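You operate a simulated robot arm through the tools that you are given. There is no shell and no other tool.

You are at the controls of a simulated two-armed robot. One attempt, no reset.

## Task
Change the ring on the axle to the black one, then fit the cream roller and the red cap.
Fine: old ring into the silver tray.

It is judged by the outcome, as a careful person would: the job done as asked, and still so three seconds after it is handed in. It fails if anything else is knocked over, pushed out of place, dropped, spilled or broken. Lids that push on must go on centred and level and be pressed home; caps that screw on are set level and turned clockwise until they are tight.

## Robot
Two 7-joint arms with fingered hands on one trunk that stands fixed in place. Base frame: the origin is at the foot of the trunk, x ahead of it, y to its left, z up. Readings come in mm, degrees, newtons and seconds.
The left shoulder is at [60, 138, 897], the right one opposite. With the tool pointing down near the work surface each hand reaches from about 380 to 920 mm from the base axis, measured 20 degrees to its own side. Payload 4 kg a hand.
The TCP of each hand is the grasp point between the finger pads, 36 mm short of the fingertips. In the tool frame z runs along the fingers and y along their closing line. The gripper opens to 120 mm; its body begins 42 mm behind the TCP. The gripper is a hand of 5 fingers: y runs from the thumb to the fingers, the wrist lies at [-15, -109, -200] in the tool frame, and closing takes about 1.5 s.
Orientation is that of the tool frame in the base frame, as a unit quaternion [x, y, z, w]. With the fingers straight down and the wrist toward the robot, the tool's x, y and z point along [0, 1, 0], [1, 0, 0] and [0, 0, -1] of the base frame.

## Interface
- The arms move only by the tool send_rows. It takes "left_commands", "right_commands" or both (then of equal length, played together; a hand with none holds still); each is a list of rows, each a list of 3 entries, a list of its own where there are three numbers: the turn, a rotation vector about the base's x, y, z in degrees, then the shift along the base's x, y, z in mm, then the opening in per cent of the stroke, from 0 (shut) to 100 (fully open). In form: [[[ax, ay, az], [x, y, z], jaw], ...]. A call has 1 to 20 rows; each row is the pose to reach, as a shift and turn from the pose commanded when the call began. Rows are played at 5 a second. More than 50 mm and 8.6 degrees between two rows, or a gripper value outside its range, and nothing of the call is played. A pose out of reach is approached as far as the arm can. The call stops where the force on the tool passes 40 N (or 10 N more than at its start, if that is more) or the arm is blocked; 0.2 s more then pass. Each finger travels about 153 mm/s and halts on what it meets, pressing with about 29 N; the grip force reading is that of the motor and also rises with nothing between the fingers. The clock runs only during rows and for 0.2 s after the last one: add rows that repeat a pose to give the fingers time. The reply holds the time, the measured pose of the TCP, the force on the tool along the base axes, the opening and the grip force, in the units named above and with some noise, with the torque about the TCP (base axes, N m) and any sound that the robot's microphone picked up, and new pictures: "show" is both (left out), scene, wrist or none (wrist: the cameras of the hands that moved).
- Cameras (640 x 400 px; columns grow to the right, rows downward): "scene" is now at [53.9, 10, 1538.8]; the picture's right is [0.11, -0.99, 0.00], its down [-0.60, -0.06, -0.79] and it looks along [0.79, 0.08, -0.61] (base axes); focal length 376 px, centre (320, 200). "left" rides on the left gripper at [-69, -79, -131] in its tool frame; the picture's right is [-0.79, -0.29, 0.55], its down [0.55, -0.74, 0.40] and it looks along [0.29, 0.61, 0.74] (tool axes); focal length 222 px, centre (320, 200). "right" rides on the right gripper at [69, -79, -131] in its tool frame; the picture's right is [-0.79, 0.29, -0.55], its down [-0.55, -0.74, 0.40] and it looks along [-0.29, 0.61, 0.74] (tool axes); focal length 222 px, centre (320, 200). There is no depth. A picture from a camera that has moved, and an enlarged one, comes with that camera's place and axes in the base frame and with its lens.
- lift_body(by): slides the trunk up (or, below 0, down) by that many mm; the arms and the scene camera ride with it, the base frame stays. It gives what a move gives, with no picture.
- preshape(shape, hand): the hand has 5 fingers and takes this shape, open, in about a second: jaw (thumb against the fingers, like two jaws); tri (thumb and two fingers); tip (a fingertip pinch); poke (one finger out to press); point (the index stretched); flat (the hand flat); cup (the hand cupped); fist (a fist). The gripper value then closes the fingers along that shape, each until it touches; the sizes above hold for jaw. It gives what a move gives, with no picture.
- head_to(pan, tilt): turns the head with the scene camera to pan (to the left, within 86 degrees either way) and tilt (down, from -29 to 69), counted from straight ahead of the robot. It gives what a move gives, and a new picture of the scene camera.
- zoom(camera, box): a new picture of the part [left, top, right, bottom] of that camera's present view, enlarged. It takes no simulated time.
- hand_in(): hands the job in; it is judged then, once.

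Nothing tells you positions but the pictures and the camera data. Unless the task says otherwise, let go and move clear before handing in.

The tools are called after "Call:" as a command line: name --argument value ..., lists and objects as JSON in quotes. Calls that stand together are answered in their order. send_rows: Moves the arms, as the interface text tells. Its arguments: {"type":"object","properties":{"left_commands":{"type":"array","items":{"type":"array"}},"right_commands":{"type":"array","items":{"type":"array"}},"show":{"type":"string","enum":["both","scene","wrist","none"]}},"required":[]} The other tools are called the same way: lift_body (by) moves the trunk up or down; preshape (shape, hand) gives the hand a shape; head_to (pan, tilt) turns the head that bears the scene camera; zoom (camera, box) takes an enlarged picture of a part of a camera's view; hand_in () hands the job in.

At the start:

```text
time_s: 0.0
left_position: [427.9, 232.7, 1267.1]
left_orientation: [0.707, 0.707, 0.0, 0.0]
left_ft_force: [-0.3, 0.6, -0.4]
left_ft_torque: [0.0, -0.02, -0.02]
left_opening: 119.7
left_grasp_force: 0.1
left_shape: jaw
right_position: [548.5, -86.9, 1198.9]
right_orientation: [0.706, 0.708, 0.0, 0.0]
right_ft_force: [-0.5, -0.3, 0.3]
right_ft_torque: [-0.02, 0.0, 0.03]
right_opening: 119.8
right_grasp_force: 0.0
right_shape: jaw
trunk travel left (down, up): [-475.0, 115.0]
head pan, tilt (commanded): [6.0, 37.4]
```

scene: 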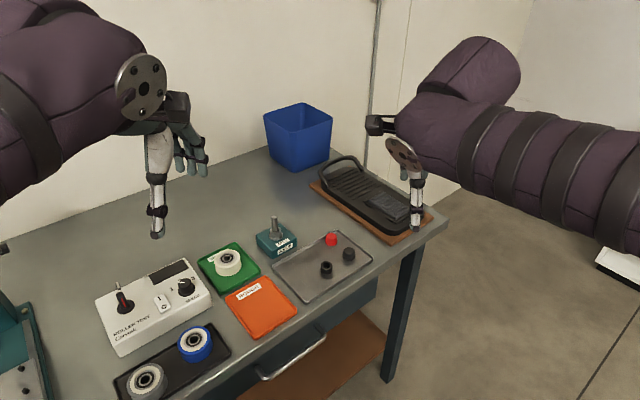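
right: 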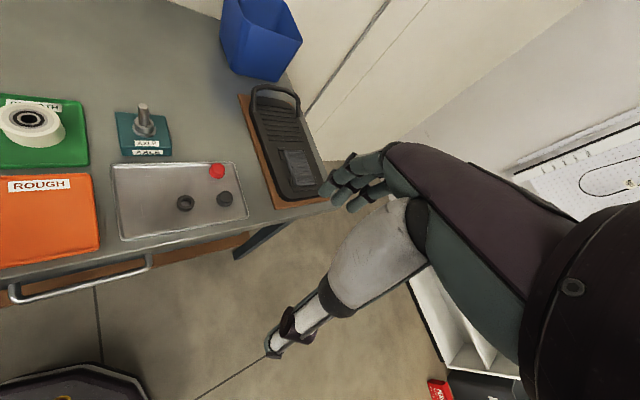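
left: 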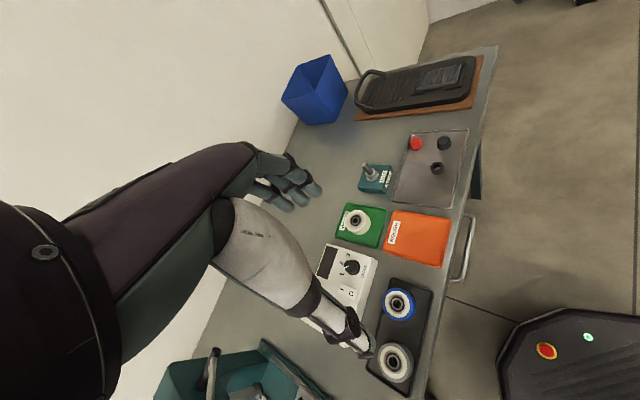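

I see a table with an axle block (teal), a silver tray with a red cap and two dark items, a green SMOOTH pad with a cream roller, an orange ROUGH pad, and a tester box. I'll zoom in to identify the axle's ring and the items in the tray.

Call:
zoom --camera "scene" --box '[190, 200, 390, 325]'

Call:
zoom --camera "right" --box '[80, 80, 272, 200]'

Call:
zoom --camera "right" --box '[100, 140, 260, 240]'

Call:
zoom --camera "scene" --box '[80, 240, 240, 400]'

```text
3.20 times, centred on (290, 262) of scene
camera zoom: at [53.9, 10.0, 1538.8], right [0.11, -0.99, 0.0], down [-0.6, -0.06, -0.79], along [0.79, 0.08, -0.61], focal length 1202 px, centre (416, 0)
```

zoom: 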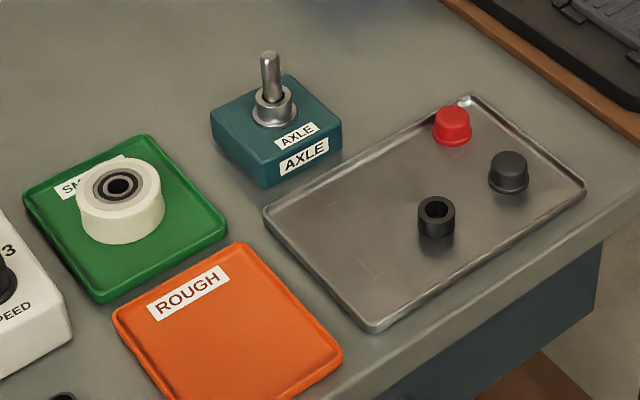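

```text
3.33 times, centred on (176, 140) of right
camera zoom: at [471.3, -16.5, 1329.8], right [0.29, -0.78, 0.55], down [-0.73, -0.55, -0.4], along [0.61, -0.29, -0.74], focal length 740 px, centre (800, 400)
```

zoom: 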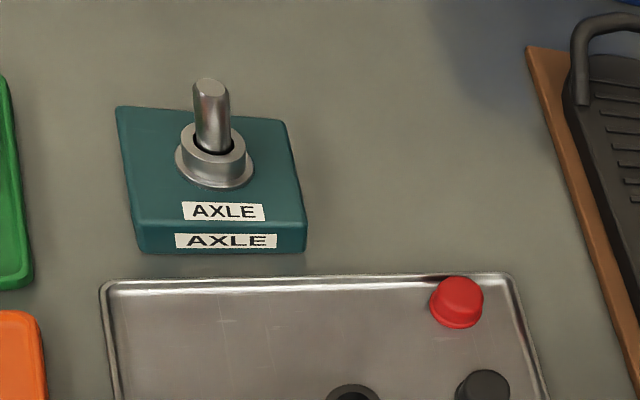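

```text
4.00 times, centred on (180, 190) of right
camera zoom: at [471.3, -16.5, 1329.8], right [0.29, -0.78, 0.55], down [-0.73, -0.55, -0.4], along [0.61, -0.29, -0.74], focal length 888 px, centre (880, 240)
```

zoom: 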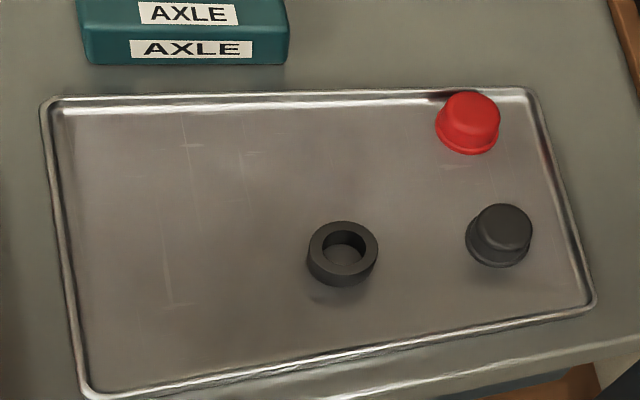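

```text
2.50 times, centred on (160, 320) of scene
camera zoom: at [53.9, 10.0, 1538.8], right [0.11, -0.99, 0.0], down [-0.6, -0.06, -0.79], along [0.79, 0.08, -0.61], focal length 939 px, centre (720, -100)
```

zoom: 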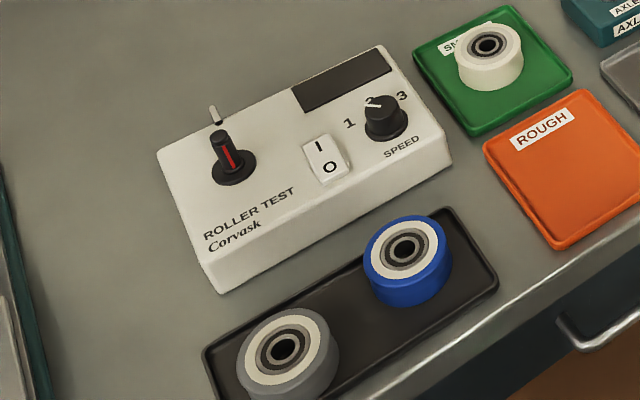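

The axle (shaft tip roughly at [724, 190, 963]) carries a silver ring on a teal block. The black ring and red cap are in the silver tray. I'll zoom in tighter to measure them before moving.

Call:
zoom --camera "scene" --box '[250, 210, 306, 245]'

Call:
zoom --camera "scene" --box '[310, 225, 374, 285]'

Call:
zoom --camera "right" --box '[110, 95, 182, 140]'

Call:
zoom --camera "left" --box '[330, 120, 474, 230]'

Call:
zoom --camera "right" --box '[170, 155, 250, 220]'

```text
11.43 times, centred on (278, 228) of scene
camera zoom: at [53.9, 10.0, 1538.8], right [0.11, -0.99, 0.0], down [-0.6, -0.06, -0.79], along [0.79, 0.08, -0.61], focal length 4291 px, centre (800, -114)
```

zoom: 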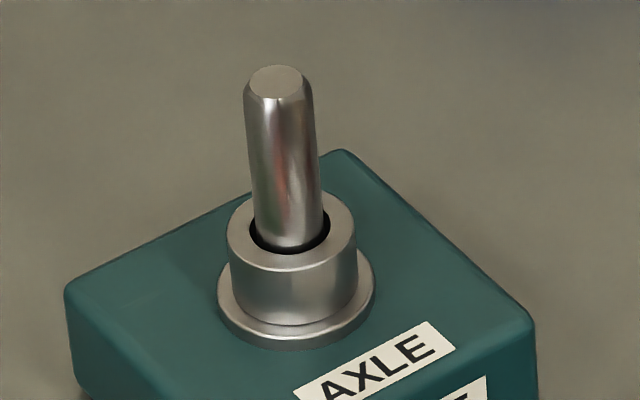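

```text
6.67 times, centred on (342, 255) of scene
camera zoom: at [53.9, 10.0, 1538.8], right [0.11, -0.99, 0.0], down [-0.6, -0.06, -0.79], along [0.79, 0.08, -0.61], focal length 2503 px, centre (173, -167)
```

zoom: 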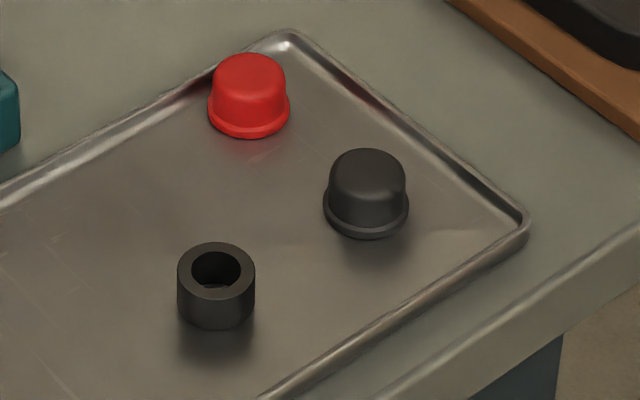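

```text
8.89 times, centred on (146, 118) of right
camera zoom: at [471.3, -16.5, 1329.8], right [0.29, -0.78, 0.55], down [-0.73, -0.55, -0.4], along [0.61, -0.29, -0.74], focal length 1974 px, centre (1867, 933)
```

zoom: 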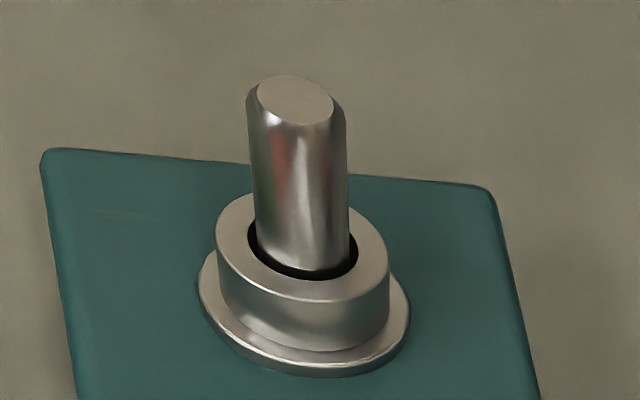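

```text
3.64 times, centred on (402, 175) of left
camera zoom: at [350.1, 162.8, 1396.9], right [-0.29, -0.79, -0.55], down [-0.74, 0.55, -0.4], along [0.61, 0.29, -0.74], focal length 808 px, centre (22, 291)
```

zoom: 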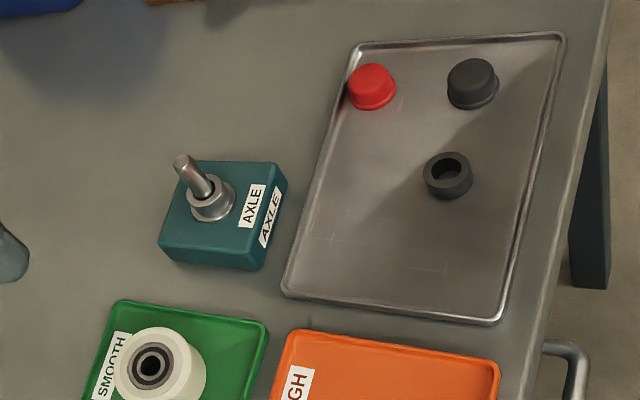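

```text
6.15 times, centred on (210, 188) of right
camera zoom: at [471.3, -16.5, 1329.8], right [0.29, -0.78, 0.55], down [-0.73, -0.55, -0.4], along [0.61, -0.29, -0.74], focal length 1367 px, centre (997, 277)
```

zoom: 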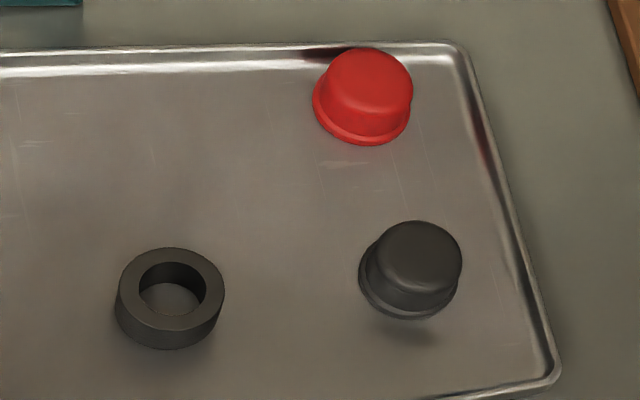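

The shaft is smooth with a chamfer, so the red cap is a push-on. Next I'll look at the left hand and test how its shapes close in free air.

Call:
zoom --camera "scene" --box '[90, 40, 250, 250]'

Call:
zoom --camera "left" --box '[200, 120, 440, 380]'

Call:
preshape --hand "left" --shape "tip"

Call:
zoom --camera "scene" --box '[90, 40, 250, 250]'

Call:
zoom --camera "left" --box '[200, 120, 440, 380]'

```text
1.90 times, centred on (170, 145) of scene
camera zoom: at [53.9, 10.0, 1538.8], right [0.11, -0.99, 0.0], down [-0.6, -0.06, -0.79], along [0.79, 0.08, -0.61], focal length 715 px, centre (606, 305)
```

zoom: 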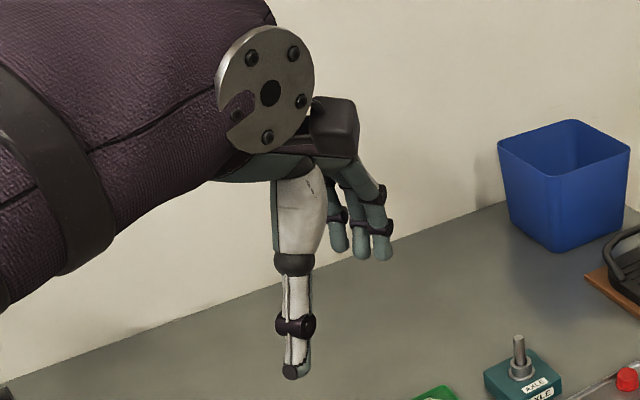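

```text
1.54 times, centred on (320, 250) of left
camera zoom: at [350.1, 162.8, 1396.9], right [-0.29, -0.79, -0.55], down [-0.74, 0.55, -0.4], along [0.61, 0.29, -0.74], focal length 342 px, centre (320, 123)
```

zoom: 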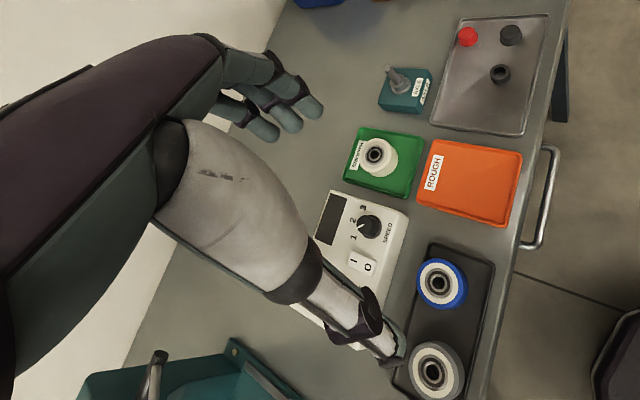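

```text
time_s: 0.9
left_position: [428.9, 232.2, 1266.9]
left_orientation: [0.707, 0.707, 0.001, 0.0]
left_ft_force: [0.3, -0.4, -0.1]
left_ft_torque: [0.02, 0.02, -0.01]
left_opening: 119.8
left_grasp_force: 0.0
left_shape: tip
right_position: [549.2, -85.8, 1199.4]
right_orientation: [0.706, 0.708, -0.001, 0.0]
right_ft_force: [-0.8, 1.2, -0.3]
right_ft_torque: [0.01, -0.01, -0.02]
right_opening: 119.5
right_grasp_force: 0.0
right_shape: jaw
trunk travel left (down, up): [-475.0, 115.0]
head pan, tilt (commanded): [6.0, 37.4]
```

```text
1.90 times, centred on (170, 145) of scene
camera zoom: at [53.9, 10.0, 1538.8], right [0.11, -0.99, 0.0], down [-0.6, -0.06, -0.79], along [0.79, 0.08, -0.61], focal length 715 px, centre (606, 305)
```

zoom: 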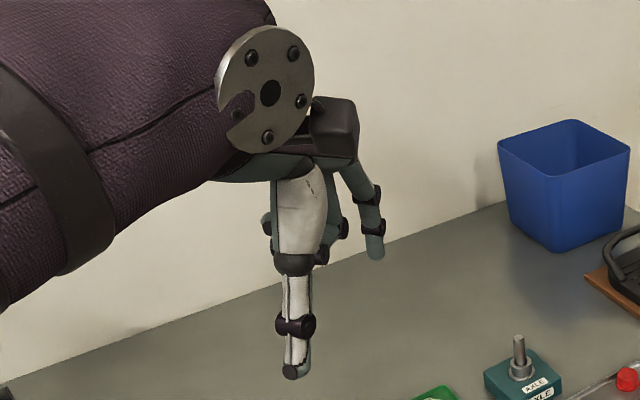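

```text
1.54 times, centred on (320, 250) of left
camera zoom: at [350.1, 162.8, 1396.9], right [-0.29, -0.79, -0.55], down [-0.74, 0.55, -0.4], along [0.61, 0.29, -0.74], focal length 342 px, centre (320, 123)
```

zoom: 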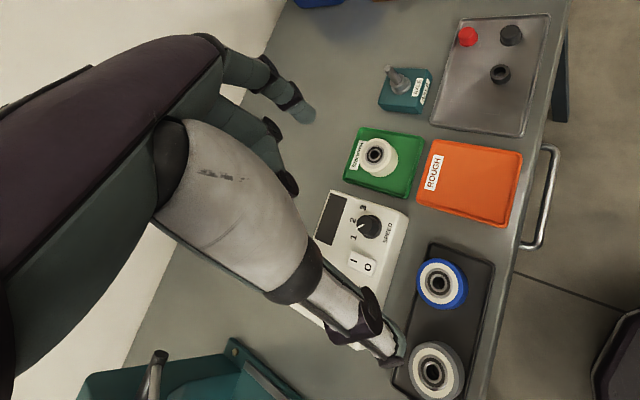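

In "tip" shape the index faces the thumb and the other fingers curl away, which suits the small parts. I'll close it in the air to see where the fingertips meet.

Call:
send_rows --left_commands '[[[0, 0, 0], [0, 0, 0], 25], [[0, 0, 0], [0, 0, 0], 25], [[0, 0, 0], [0, 0, 0], 25], [[0, 0, 0], [0, 0, 0], 25], [[0, 0, 0], [0, 0, 0], 25], [[0, 0, 0], [0, 0, 0], 25]]' --show "none"

Call:
zoom --camera "left" --box '[200, 120, 440, 380]'

Call:
zoom --camera "right" --box '[0, 0, 640, 400]'

Call:
zoom --camera "scene" --box '[90, 40, 250, 250]'

Call:
send_rows --left_commands '[[[0, 0, 0], [0, 0, 0], 0], [[0, 0, 0], [0, 0, 0], 0], [[0, 0, 0], [0, 0, 0], 0], [[0, 0, 0], [0, 0, 0], 0], [[0, 0, 0], [0, 0, 0], 0]]' --show "none"

Call:
zoom --camera "left" --box '[200, 120, 440, 380]'

Call:
zoom --camera "scene" --box '[90, 40, 250, 250]'

```text
time_s: 2.3
left_position: [429.6, 233.9, 1265.9]
left_orientation: [0.707, 0.707, 0.0, 0.0]
left_ft_force: [-0.3, 0.0, 0.8]
left_ft_torque: [0.03, 0.0, 0.0]
left_opening: 30.5
left_grasp_force: 0.0
left_shape: tip
right_position: [550.6, -86.3, 1199.6]
right_orientation: [0.707, 0.707, 0.0, 0.0]
right_ft_force: [0.0, 0.7, -0.5]
right_ft_torque: [0.0, -0.02, 0.04]
right_opening: 119.8
right_grasp_force: 0.0
right_shape: jaw
trunk travel left (down, up): [-475.0, 115.0]
head pan, tilt (commanded): [6.0, 37.4]
```

```text
1.54 times, centred on (320, 250) of left
camera zoom: at [350.1, 162.8, 1396.9], right [-0.29, -0.79, -0.55], down [-0.74, 0.55, -0.4], along [0.61, 0.29, -0.74], focal length 342 px, centre (320, 123)
```

zoom: 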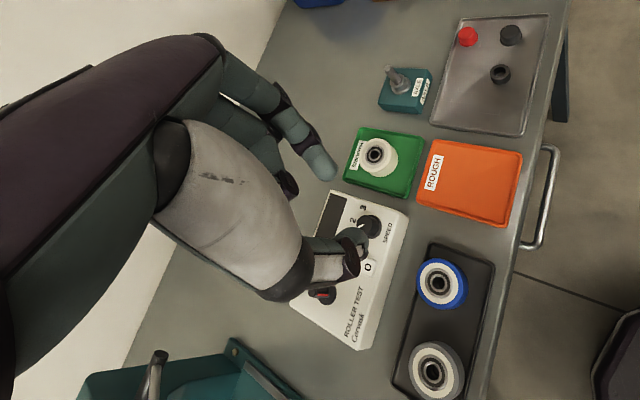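

```text
1.00 times, centred on (320, 200) of right (not enlarged: the box is as wide or as high as the picture)
camera zoom: at [471.3, -16.5, 1329.8], right [0.29, -0.78, 0.55], down [-0.73, -0.55, -0.4], along [0.61, -0.29, -0.74], focal length 222 px, centre (320, 200)
```

zoom: 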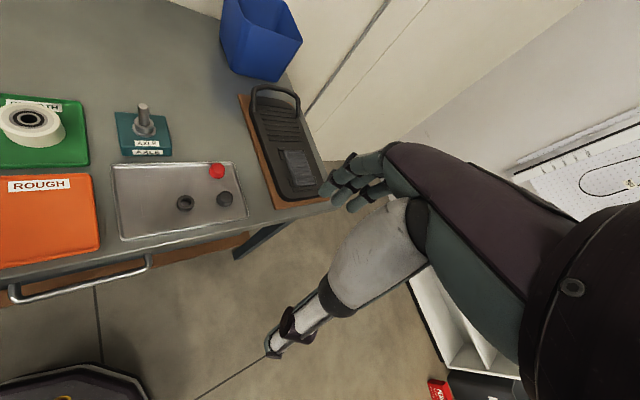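

```text
1.90 times, centred on (170, 145) of scene
camera zoom: at [53.9, 10.0, 1538.8], right [0.11, -0.99, 0.0], down [-0.6, -0.06, -0.79], along [0.79, 0.08, -0.61], focal length 715 px, centre (606, 305)
```

zoom: 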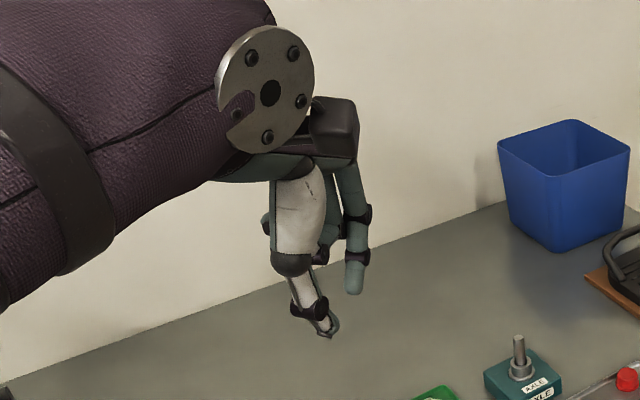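

```text
time_s: 3.5
left_position: [428.8, 232.6, 1266.5]
left_orientation: [0.707, 0.707, 0.0, 0.0]
left_ft_force: [0.0, 0.4, -0.3]
left_ft_torque: [-0.01, 0.0, 0.0]
left_opening: 0.0
left_grasp_force: 28.8
left_shape: tip
right_position: [548.7, -86.9, 1199.1]
right_orientation: [0.707, 0.707, 0.0, 0.0]
right_ft_force: [0.9, 0.3, 0.1]
right_ft_torque: [-0.01, -0.03, 0.02]
right_opening: 119.6
right_grasp_force: 0.2
right_shape: jaw
trunk travel left (down, up): [-475.0, 115.0]
head pan, tilt (commanded): [6.0, 37.4]
```

```text
1.54 times, centred on (320, 250) of left
camera zoom: at [350.1, 162.8, 1396.9], right [-0.29, -0.79, -0.55], down [-0.74, 0.55, -0.4], along [0.61, 0.29, -0.74], focal length 342 px, centre (320, 123)
```

zoom: 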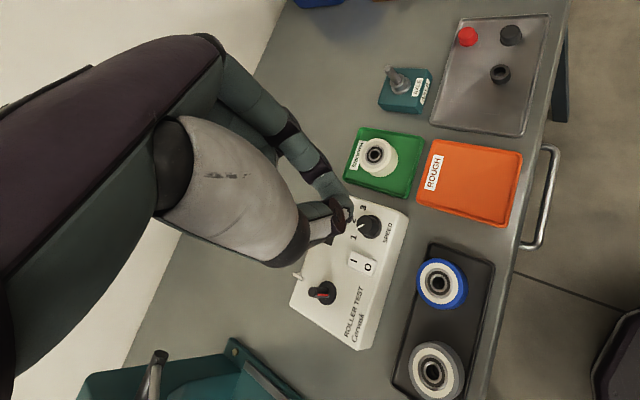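

```text
1.90 times, centred on (170, 145) of scene
camera zoom: at [53.9, 10.0, 1538.8], right [0.11, -0.99, 0.0], down [-0.6, -0.06, -0.79], along [0.79, 0.08, -0.61], focal length 715 px, centre (606, 305)
```

zoom: 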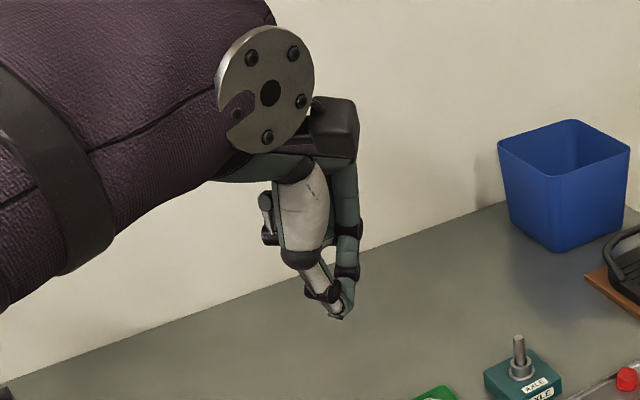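

The tip pinch meets about 40 mm below the TCP. I'll test the "tri" shape (thumb and two fingers) the same way, since three contacts would hold round parts level.

Call:
preshape --hand "left" --shape "tri"

Call:
zoom --camera "left" --box '[200, 120, 440, 380]'

Call:
zoom --camera "scene" --box '[90, 40, 250, 250]'

Call:
send_rows --left_commands '[[[0, 0, 0], [0, 0, 0], 23], [[0, 0, 0], [0, 0, 0], 23], [[0, 0, 0], [0, 0, 0], 23], [[0, 0, 0], [0, 0, 0], 23], [[0, 0, 0], [0, 0, 0], 23], [[0, 0, 0], [0, 0, 0], 23]]' --show "none"

Call:
zoom --camera "left" --box '[200, 120, 440, 380]'

Call:
zoom --camera "scene" --box '[90, 40, 250, 250]'

Call:
preshape --hand "left" --shape "jaw"

Call:
send_rows --left_commands '[[[0, 0, 0], [0, 0, 0], 23], [[0, 0, 0], [0, 0, 0], 23], [[0, 0, 0], [0, 0, 0], 23], [[0, 0, 0], [0, 0, 0], 23], [[0, 0, 0], [0, 0, 0], 23], [[0, 0, 0], [0, 0, 0], 23]]' --show "none"

Call:
zoom --camera "left" --box '[200, 120, 440, 380]'

Call:
zoom --camera "scene" --box '[90, 40, 250, 250]'

```text
time_s: 4.4
left_position: [428.7, 233.7, 1265.7]
left_orientation: [0.708, 0.707, 0.0, 0.0]
left_ft_force: [0.3, -0.1, -0.3]
left_ft_torque: [0.01, 0.01, 0.04]
left_opening: 119.3
left_grasp_force: 0.0
left_shape: tri
right_position: [549.8, -87.0, 1198.2]
right_orientation: [0.707, 0.707, 0.001, 0.0]
right_ft_force: [-0.6, 0.6, 0.6]
right_ft_torque: [0.0, 0.02, -0.03]
right_opening: 119.6
right_grasp_force: 0.1
right_shape: jaw
trunk travel left (down, up): [-475.0, 115.0]
head pan, tilt (commanded): [6.0, 37.4]
```

```text
1.54 times, centred on (320, 250) of left
camera zoom: at [350.1, 162.8, 1396.9], right [-0.29, -0.79, -0.55], down [-0.74, 0.55, -0.4], along [0.61, 0.29, -0.74], focal length 342 px, centre (320, 123)
```

zoom: 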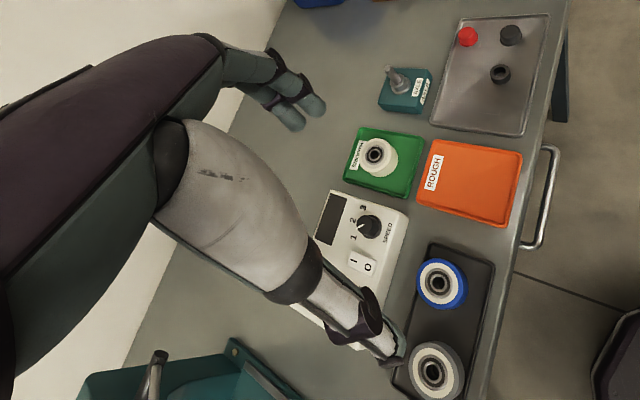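

```text
1.90 times, centred on (170, 145) of scene
camera zoom: at [53.9, 10.0, 1538.8], right [0.11, -0.99, 0.0], down [-0.6, -0.06, -0.79], along [0.79, 0.08, -0.61], focal length 715 px, centre (606, 305)
```

zoom: 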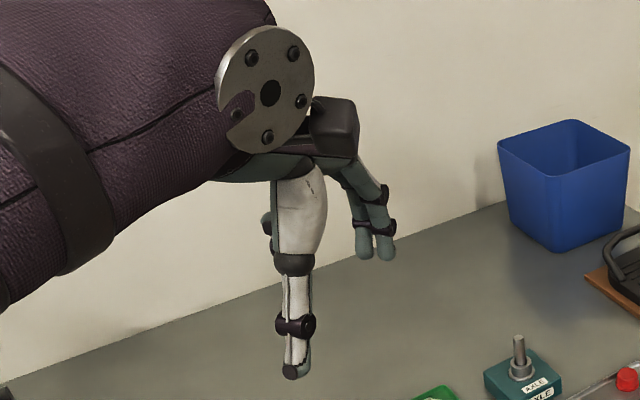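

```text
time_s: 5.8
left_position: [428.4, 233.5, 1266.0]
left_orientation: [0.707, 0.707, 0.0, 0.0]
left_ft_force: [0.3, -0.6, 1.0]
left_ft_torque: [-0.04, 0.01, -0.01]
left_opening: 28.0
left_grasp_force: 0.0
left_shape: tri
right_position: [550.0, -86.9, 1198.6]
right_orientation: [0.707, 0.708, 0.0, 0.001]
right_ft_force: [0.1, 2.0, 0.0]
right_ft_torque: [-0.03, -0.02, 0.01]
right_opening: 119.7
right_grasp_force: 0.2
right_shape: jaw
trunk travel left (down, up): [-475.0, 115.0]
head pan, tilt (commanded): [6.0, 37.4]
```

```text
1.54 times, centred on (320, 250) of left
camera zoom: at [350.1, 162.8, 1396.9], right [-0.29, -0.79, -0.55], down [-0.74, 0.55, -0.4], along [0.61, 0.29, -0.74], focal length 342 px, centre (320, 123)
```

zoom: 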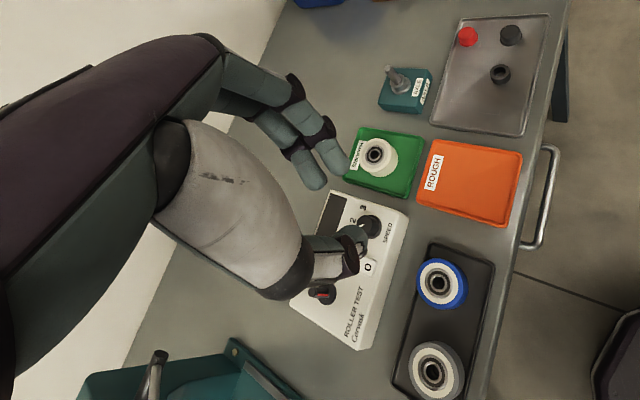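

```text
1.90 times, centred on (170, 145) of scene
camera zoom: at [53.9, 10.0, 1538.8], right [0.11, -0.99, 0.0], down [-0.6, -0.06, -0.79], along [0.79, 0.08, -0.61], focal length 715 px, centre (606, 305)
```

zoom: 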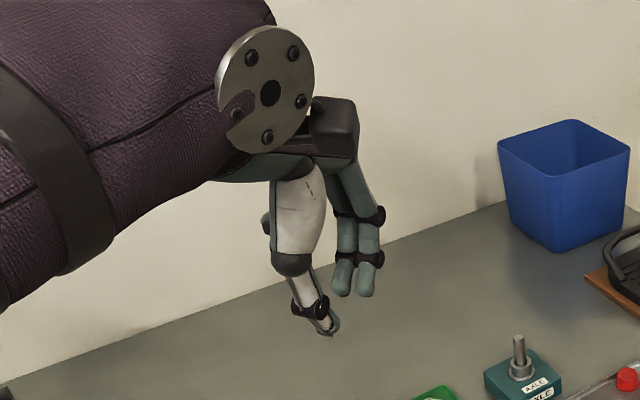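

```text
time_s: 6.7
left_position: [429.3, 233.4, 1267.2]
left_orientation: [0.707, 0.708, 0.0, 0.0]
left_ft_force: [-0.3, -0.1, -0.6]
left_ft_torque: [0.05, 0.01, 0.02]
left_opening: 120.0
left_grasp_force: 0.0
left_shape: jaw
right_position: [550.1, -85.2, 1199.1]
right_orientation: [0.707, 0.707, 0.0, 0.0]
right_ft_force: [-0.3, 0.3, 0.3]
right_ft_torque: [0.0, 0.01, -0.03]
right_opening: 120.0
right_grasp_force: 0.1
right_shape: jaw
trunk travel left (down, up): [-475.0, 115.0]
head pan, tilt (commanded): [6.0, 37.4]
```

```text
time_s: 8.1
left_position: [429.4, 232.7, 1265.9]
left_orientation: [0.707, 0.707, 0.0, -0.001]
left_ft_force: [0.2, -0.1, 0.0]
left_ft_torque: [-0.01, 0.0, 0.01]
left_opening: 28.0
left_grasp_force: 0.0
left_shape: jaw
right_position: [550.3, -85.1, 1197.8]
right_orientation: [0.707, 0.707, 0.0, 0.0]
right_ft_force: [-0.2, 0.3, -0.3]
right_ft_torque: [-0.01, 0.0, 0.01]
right_opening: 119.5
right_grasp_force: 0.0
right_shape: jaw
trunk travel left (down, up): [-475.0, 115.0]
head pan, tilt (commanded): [6.0, 37.4]
```

```text
1.54 times, centred on (320, 250) of left
camera zoom: at [350.1, 162.8, 1396.9], right [-0.29, -0.79, -0.55], down [-0.74, 0.55, -0.4], along [0.61, 0.29, -0.74], focal length 342 px, centre (320, 123)
```

zoom: 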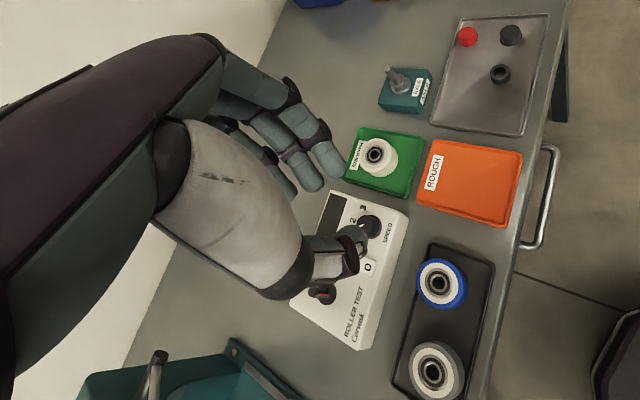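

```text
1.90 times, centred on (170, 145) of scene
camera zoom: at [53.9, 10.0, 1538.8], right [0.11, -0.99, 0.0], down [-0.6, -0.06, -0.79], along [0.79, 0.08, -0.61], focal length 715 px, centre (606, 305)
```

zoom: 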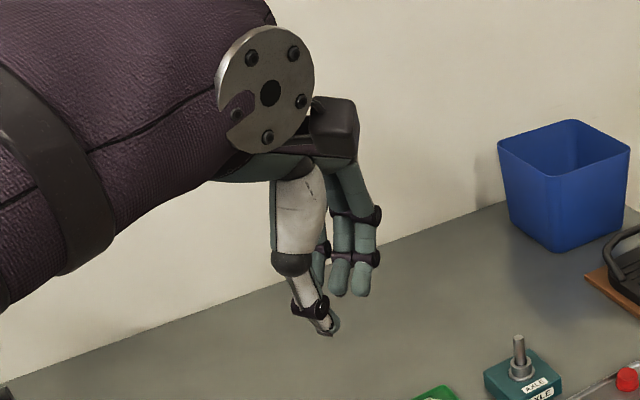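

Tri gives a nice three-point grip, so I'll use it. I'll set tri at roughly ring width and zoom in on the fingertips from both cameras to calibrate where they sit relative to the TCP.

Call:
preshape --hand "left" --shape "tri"

Call:
send_rows --left_commands '[[[0, 0, 0], [0, 0, 0], 23], [[0, 0, 0], [0, 0, 0], 23], [[0, 0, 0], [0, 0, 0], 23], [[0, 0, 0], [0, 0, 0], 23], [[0, 0, 0], [0, 0, 0], 23], [[0, 0, 0], [0, 0, 0], 23]]' --show "none"

Call:
zoom --camera "left" --box '[280, 150, 376, 240]'

Call:
zoom --camera "scene" --box '[150, 140, 206, 225]'

Call:
head_to --pan 15 --tilt 40

```text
time_s: 9.0
left_position: [428.7, 232.9, 1265.9]
left_orientation: [0.708, 0.707, 0.0, 0.0]
left_ft_force: [0.5, -0.7, 0.2]
left_ft_torque: [0.0, 0.02, -0.01]
left_opening: 119.7
left_grasp_force: 0.2
left_shape: tri
right_position: [550.8, -86.3, 1198.5]
right_orientation: [0.707, 0.707, 0.0, 0.0]
right_ft_force: [-1.0, 0.2, 0.5]
right_ft_torque: [0.01, -0.01, 0.05]
right_opening: 119.6
right_grasp_force: 0.1
right_shape: jaw
trunk travel left (down, up): [-475.0, 115.0]
head pan, tilt (commanded): [6.0, 37.4]
```

```text
time_s: 10.4
left_position: [429.2, 232.8, 1267.8]
left_orientation: [0.707, 0.707, 0.0, -0.001]
left_ft_force: [-0.4, 0.3, 0.2]
left_ft_torque: [-0.01, -0.01, 0.0]
left_opening: 27.9
left_grasp_force: 0.0
left_shape: tri
right_position: [550.7, -85.3, 1199.3]
right_orientation: [0.706, 0.708, -0.001, 0.001]
right_ft_force: [0.1, -0.5, 0.9]
right_ft_torque: [-0.03, -0.02, 0.04]
right_opening: 119.8
right_grasp_force: 0.1
right_shape: jaw
trunk travel left (down, up): [-475.0, 115.0]
head pan, tilt (commanded): [6.0, 37.4]
```

```text
4.44 times, centred on (328, 195) of left
camera zoom: at [350.1, 162.8, 1396.9], right [-0.29, -0.79, -0.55], down [-0.74, 0.55, -0.4], along [0.61, 0.29, -0.74], focal length 987 px, centre (284, 222)
```

zoom: 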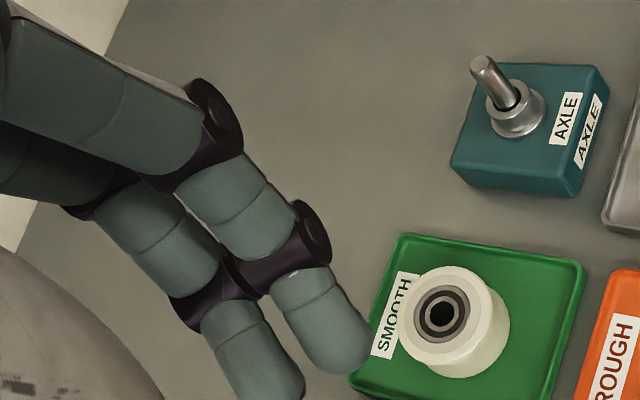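

```text
4.71 times, centred on (178, 182) of scene
camera zoom: at [53.9, 10.0, 1538.8], right [0.11, -0.99, 0.0], down [-0.6, -0.06, -0.79], along [0.79, 0.08, -0.61], focal length 1767 px, centre (988, 282)
```

zoom: 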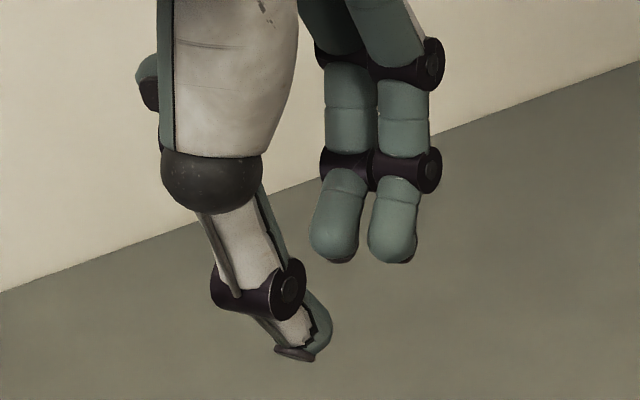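

```text
time_s: 11.1
left_position: [429.6, 233.0, 1265.0]
left_orientation: [0.707, 0.707, 0.0, 0.0]
left_ft_force: [0.1, -0.6, -0.3]
left_ft_torque: [-0.01, -0.03, 0.01]
left_opening: 28.1
left_grasp_force: 0.1
left_shape: tri
right_position: [549.7, -85.9, 1198.2]
right_orientation: [0.707, 0.707, 0.0, 0.0]
right_ft_force: [-0.3, -0.8, -0.1]
right_ft_torque: [-0.01, 0.02, 0.0]
right_opening: 119.7
right_grasp_force: 0.1
right_shape: jaw
trunk travel left (down, up): [-475.0, 115.0]
head pan, tilt (commanded): [15.0, 40.0]
camera scene: at [49.8, 22.8, 1534.9], right [0.26, -0.97, 0.0], down [-0.62, -0.17, -0.77], along [0.74, 0.2, -0.64], focal length 376 px, centre (320, 200)
```

scene: 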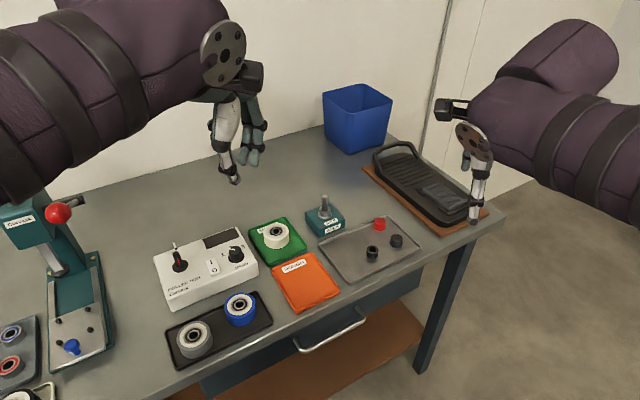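

The fingertips sit about 34–42 mm below the TCP and are centred on it. Now I'll move the left hand, half open, to a point above the axle with clearance over the shaft tip.

Call:
send_rows --left_commands '[[[0, 0, 0], [20, -3, -10], 55], [[0, 0, 0], [60, -9, -40], 55], [[0, 0, 0], [95, -14, -70], 55], [[0, 0, 0], [130, -19, -100], 55], [[0, 0, 0], [165, -24, -130], 55], [[0, 0, 0], [200, -29, -155], 55], [[0, 0, 0], [235, -34, -180], 55], [[0, 0, 0], [265, -39, -200], 55], [[0, 0, 0], [285, -42, -210], 55], [[0, 0, 0], [294, -43, -216], 55], [[0, 0, 0], [294, -43, -216], 55]]' --show "both"

```text
refused: row 2 steps farther than a row can; nothing moved
```

The second step was slightly too long, so I'll even the steps out.

Call:
send_rows --left_commands '[[[0, 0, 0], [25, -4, -18], 55], [[0, 0, 0], [60, -9, -44], 55], [[0, 0, 0], [95, -14, -70], 55], [[0, 0, 0], [130, -19, -96], 55], [[0, 0, 0], [165, -24, -122], 55], [[0, 0, 0], [200, -29, -148], 55], [[0, 0, 0], [235, -34, -174], 55], [[0, 0, 0], [265, -39, -196], 55], [[0, 0, 0], [285, -42, -210], 55], [[0, 0, 0], [294, -43, -216], 55], [[0, 0, 0], [294, -43, -216], 55]]' --show "both"

```text
time_s: 13.5
left_position: [722.8, 190.1, 1051.4]
left_orientation: [0.707, 0.707, 0.0, 0.0]
left_ft_force: [0.8, -0.4, 0.4]
left_ft_torque: [-0.02, 0.01, 0.04]
left_opening: 66.0
left_grasp_force: 0.0
left_shape: tri
right_position: [549.1, -86.5, 1198.1]
right_orientation: [0.707, 0.707, -0.001, 0.0]
right_ft_force: [-0.5, 0.9, 0.0]
right_ft_torque: [-0.02, -0.01, 0.01]
right_opening: 119.9
right_grasp_force: 0.0
right_shape: jaw
trunk travel left (down, up): [-475.0, 115.0]
head pan, tilt (commanded): [15.0, 40.0]
camera scene: at [49.8, 22.8, 1534.8], right [0.26, -0.97, 0.0], down [-0.62, -0.17, -0.77], along [0.74, 0.2, -0.64], focal length 376 px, centre (320, 200)
camera left: at [643.9, 119.8, 1181.6], right [-0.29, -0.79, -0.55], down [-0.73, 0.55, -0.4], along [0.61, 0.29, -0.74], focal length 222 px, centre (320, 200)
```

scene: 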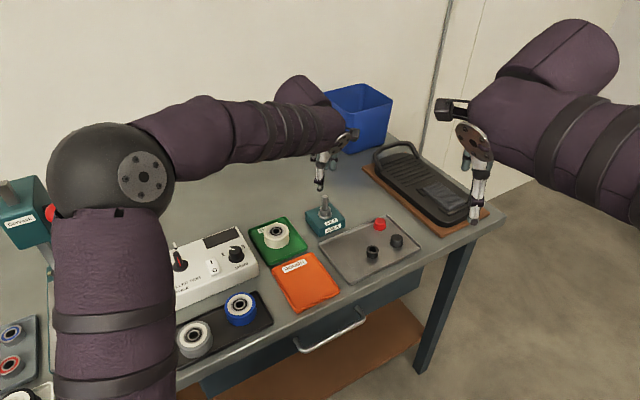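
left: 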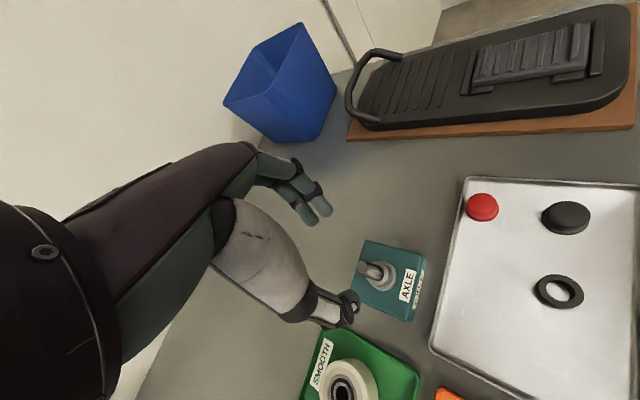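

The hand is over the axle. Now I'll swing the right hand around so its wrist camera gives me a side view of the axle, from the -y side, for aligning x.

Call:
send_rows --right_commands '[[[0, 0, 8], [7, -5, -10], 100], [[0, 0, 16], [14, -10, -21], 100], [[0, 0, 24], [21, -15, -32], 100], [[0, 0, 32], [28, -20, -43], 100], [[0, 0, 40], [35, -26, -54], 100], [[0, 0, 48], [42, -31, -65], 100], [[0, 0, 56], [49, -36, -75], 100], [[0, 0, 64], [56, -41, -85], 100], [[0, 0, 72], [63, -47, -96], 100], [[0, 0, 80], [70, -53, -107], 100], [[0, 0, 88], [76, -58, -118], 100], [[0, 0, 95], [82, -62, -129], 100], [[0, 0, 95], [82, -62, -129], 100]]' --show "both"

```text
time_s: 16.3
left_position: [722.8, 190.0, 1051.2]
left_orientation: [0.707, 0.707, 0.0, 0.0]
left_ft_force: [0.9, 0.1, 0.0]
left_ft_torque: [0.0, 0.01, -0.03]
left_opening: 65.9
left_grasp_force: 0.0
left_shape: tri
right_position: [634.1, -147.6, 1069.5]
right_orientation: [-0.046, 0.999, 0.0, 0.0]
right_ft_force: [-0.3, -0.6, 0.2]
right_ft_torque: [-0.01, -0.04, -0.02]
right_opening: 119.7
right_grasp_force: 0.0
right_shape: jaw
trunk travel left (down, up): [-475.0, 115.0]
head pan, tilt (commanded): [15.0, 40.0]
camera scene: at [49.7, 22.8, 1534.9], right [0.26, -0.97, 0.0], down [-0.62, -0.17, -0.77], along [0.74, 0.2, -0.64], focal length 376 px, centre (320, 200)
camera right: at [572.6, -232.8, 1200.6], right [0.76, 0.36, 0.55], down [0.61, -0.68, -0.4], along [0.23, 0.64, -0.74], focal length 222 px, centre (320, 200)
```

scene: 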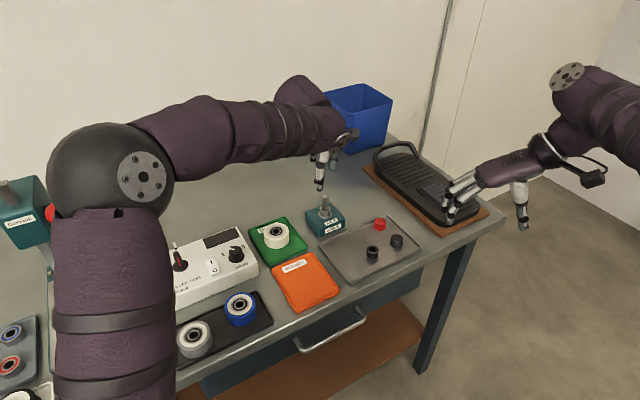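
right: 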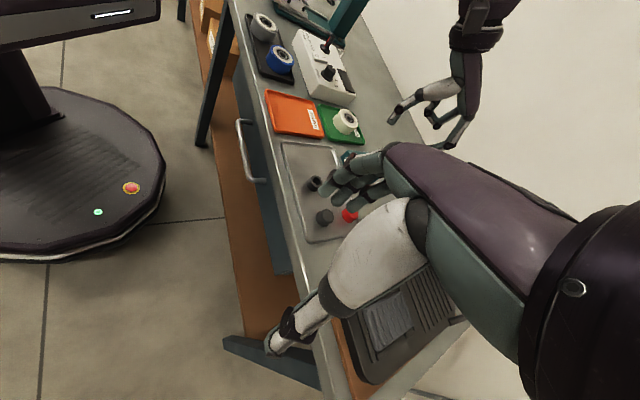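

The right hand's own fingers block the axle from its camera. I'll curl them into a fist to clear the view.

Call:
preshape --hand "right" --shape "fist"

Call:
zoom --camera "right" --box '[240, 60, 528, 240]'

```text
time_s: 17.2
left_position: [722.9, 190.3, 1051.4]
left_orientation: [0.707, 0.707, 0.0, -0.001]
left_ft_force: [0.7, 0.4, -0.2]
left_ft_torque: [0.0, -0.01, -0.01]
left_opening: 65.7
left_grasp_force: 0.0
left_shape: tri
right_position: [634.0, -149.1, 1068.8]
right_orientation: [-0.045, 0.999, 0.0, 0.001]
right_ft_force: [-0.2, -0.5, -0.1]
right_ft_torque: [0.05, 0.0, 0.01]
right_opening: 0.0
right_grasp_force: 0.0
right_shape: fist
trunk travel left (down, up): [-475.0, 115.0]
head pan, tilt (commanded): [15.0, 40.0]
```

```text
2.22 times, centred on (384, 150) of right
camera zoom: at [572.7, -232.6, 1200.6], right [0.76, 0.36, 0.55], down [0.61, -0.68, -0.4], along [0.23, 0.64, -0.74], focal length 494 px, centre (178, 311)
```

zoom: 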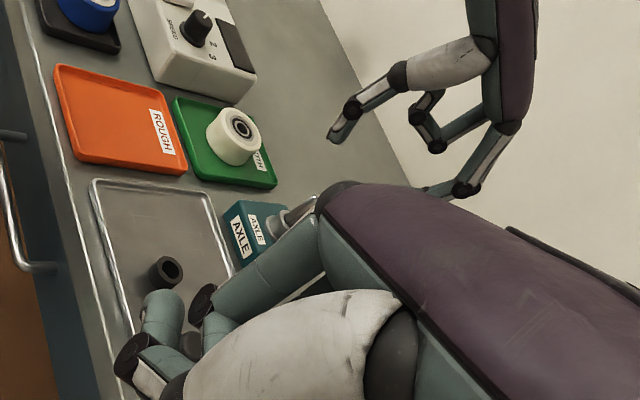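

Shifting the right hand 110 mm forward should move the axle out from behind its knuckles and give a nearly pure side view.

Call:
send_rows --right_commands '[[[0, 0, 0], [30, 0, 0], 0], [[0, 0, 0], [60, 0, 10], 0], [[0, 0, 0], [90, 0, 20], 0], [[0, 0, 0], [110, 0, 20], 0], [[0, 0, 0], [110, 0, 20], 0]]' --show "none"

Call:
zoom --camera "right" --box '[160, 40, 480, 240]'

Call:
zoom --camera "scene" --box '[295, 130, 375, 240]'

Call:
zoom --camera "left" --box '[280, 180, 440, 340]'

```text
time_s: 18.4
left_position: [723.8, 191.1, 1050.2]
left_orientation: [0.707, 0.707, 0.0, 0.0]
left_ft_force: [0.3, 0.2, -1.2]
left_ft_torque: [-0.03, 0.01, 0.0]
left_opening: 65.4
left_grasp_force: 0.1
left_shape: tri
right_position: [708.5, -150.8, 1086.6]
right_orientation: [-0.045, 0.999, -0.001, 0.0]
right_ft_force: [1.0, -0.3, -0.2]
right_ft_torque: [0.0, 0.03, -0.01]
right_opening: 0.0
right_grasp_force: 0.1
right_shape: fist
right hand out of reach, approached as far as the arm can: row 3, 4, 5
trunk travel left (down, up): [-475.0, 115.0]
head pan, tilt (commanded): [15.0, 40.0]
```

```text
2.00 times, centred on (320, 140) of right
camera zoom: at [647.5, -235.8, 1217.7], right [0.76, 0.36, 0.55], down [0.61, -0.68, -0.4], along [0.23, 0.63, -0.74], focal length 444 px, centre (320, 320)
```

zoom: 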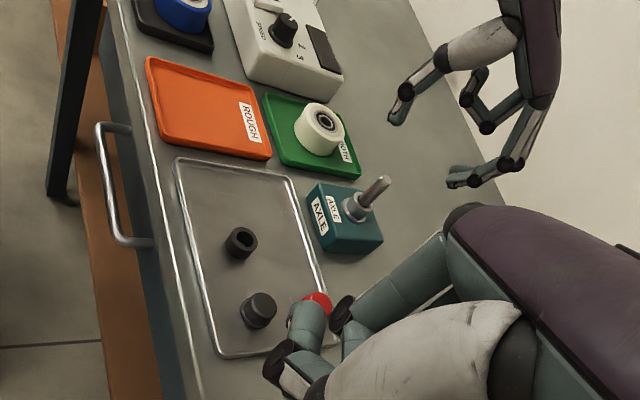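

```text
3.64 times, centred on (335, 185) of scene
camera zoom: at [50.1, 22.8, 1534.8], right [0.26, -0.97, 0.0], down [-0.62, -0.17, -0.77], along [0.74, 0.2, -0.64], focal length 1365 px, centre (266, 254)
```

zoom: 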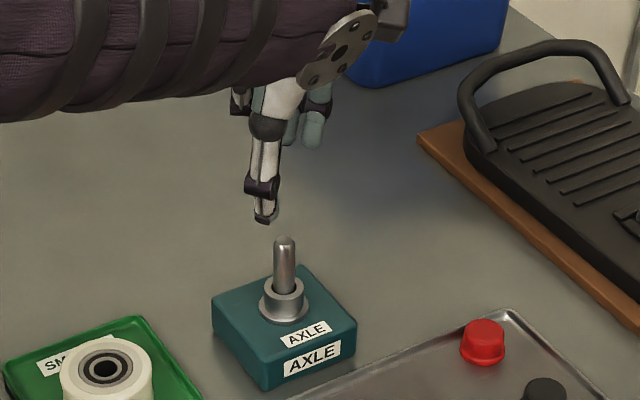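

```text
2.50 times, centred on (360, 260) of left
camera zoom: at [643.9, 119.8, 1181.5], right [-0.29, -0.79, -0.55], down [-0.74, 0.55, -0.4], along [0.61, 0.29, -0.74], focal length 555 px, centre (220, 50)
```

zoom: 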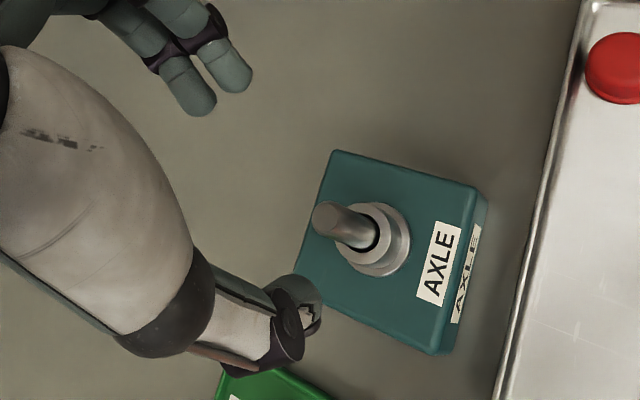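

I now have three views of the axle. The hand looks about 4 mm too far forward, so I'll correct by (-3, -2) and lower it around the shaft, stopping above the ring to check the centring.

Call:
send_rows --left_commands '[[[0, 0, 0], [-3, -2, -20], 55], [[0, 0, 0], [-3, -2, -40], 55], [[0, 0, 0], [-3, -2, -60], 55], [[0, 0, 0], [-3, -2, -75], 55], [[0, 0, 0], [-3, -2, -75], 55]]' --show "none"

Call:
zoom --camera "right" --box '[280, 90, 424, 180]'

Call:
zoom --camera "scene" --box '[295, 170, 359, 235]'

Call:
zoom --camera "left" --box '[260, 170, 404, 310]'

```text
time_s: 19.6
left_position: [720.1, 187.4, 975.6]
left_orientation: [0.707, 0.707, 0.0, -0.001]
left_ft_force: [-0.5, 0.5, 0.3]
left_ft_torque: [-0.01, -0.02, -0.01]
left_opening: 65.5
left_grasp_force: 0.0
left_shape: tri
right_position: [709.0, -151.8, 1087.6]
right_orientation: [-0.044, 0.999, -0.001, 0.0]
right_ft_force: [-0.1, 0.2, 0.3]
right_ft_torque: [0.01, 0.02, 0.01]
right_opening: 0.0
right_grasp_force: 0.1
right_shape: fist
trunk travel left (down, up): [-475.0, 115.0]
head pan, tilt (commanded): [15.0, 40.0]
```

```text
4.44 times, centred on (352, 135) of right
camera zoom: at [647.4, -235.7, 1218.0], right [0.76, 0.36, 0.55], down [0.61, -0.68, -0.4], along [0.23, 0.64, -0.74], focal length 987 px, centre (178, 489)
```

zoom: 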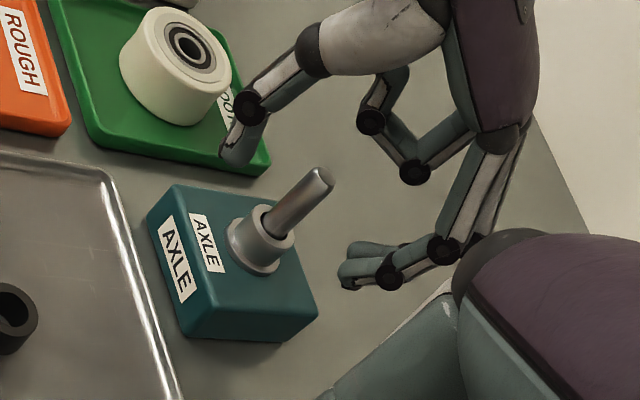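

```text
6.15 times, centred on (327, 202) of scene
camera zoom: at [50.0, 22.9, 1534.8], right [0.26, -0.97, 0.0], down [-0.62, -0.17, -0.77], along [0.74, 0.2, -0.64], focal length 2311 px, centre (277, 185)
```

zoom: 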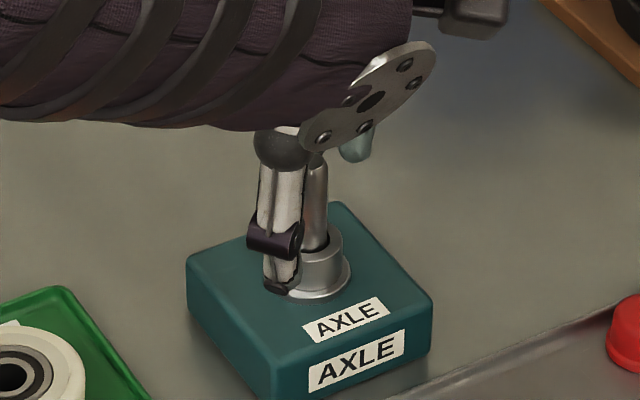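

```text
2.86 times, centred on (332, 240) of left
camera zoom: at [641.1, 117.7, 1106.2], right [-0.29, -0.79, -0.55], down [-0.74, 0.55, -0.4], along [0.61, 0.29, -0.74], focal length 635 px, centre (286, 86)
```

zoom: 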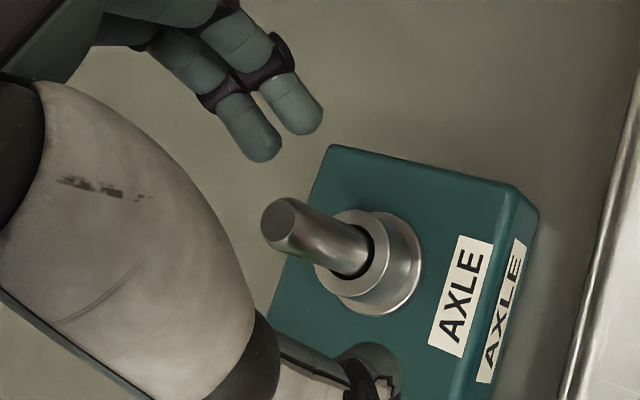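

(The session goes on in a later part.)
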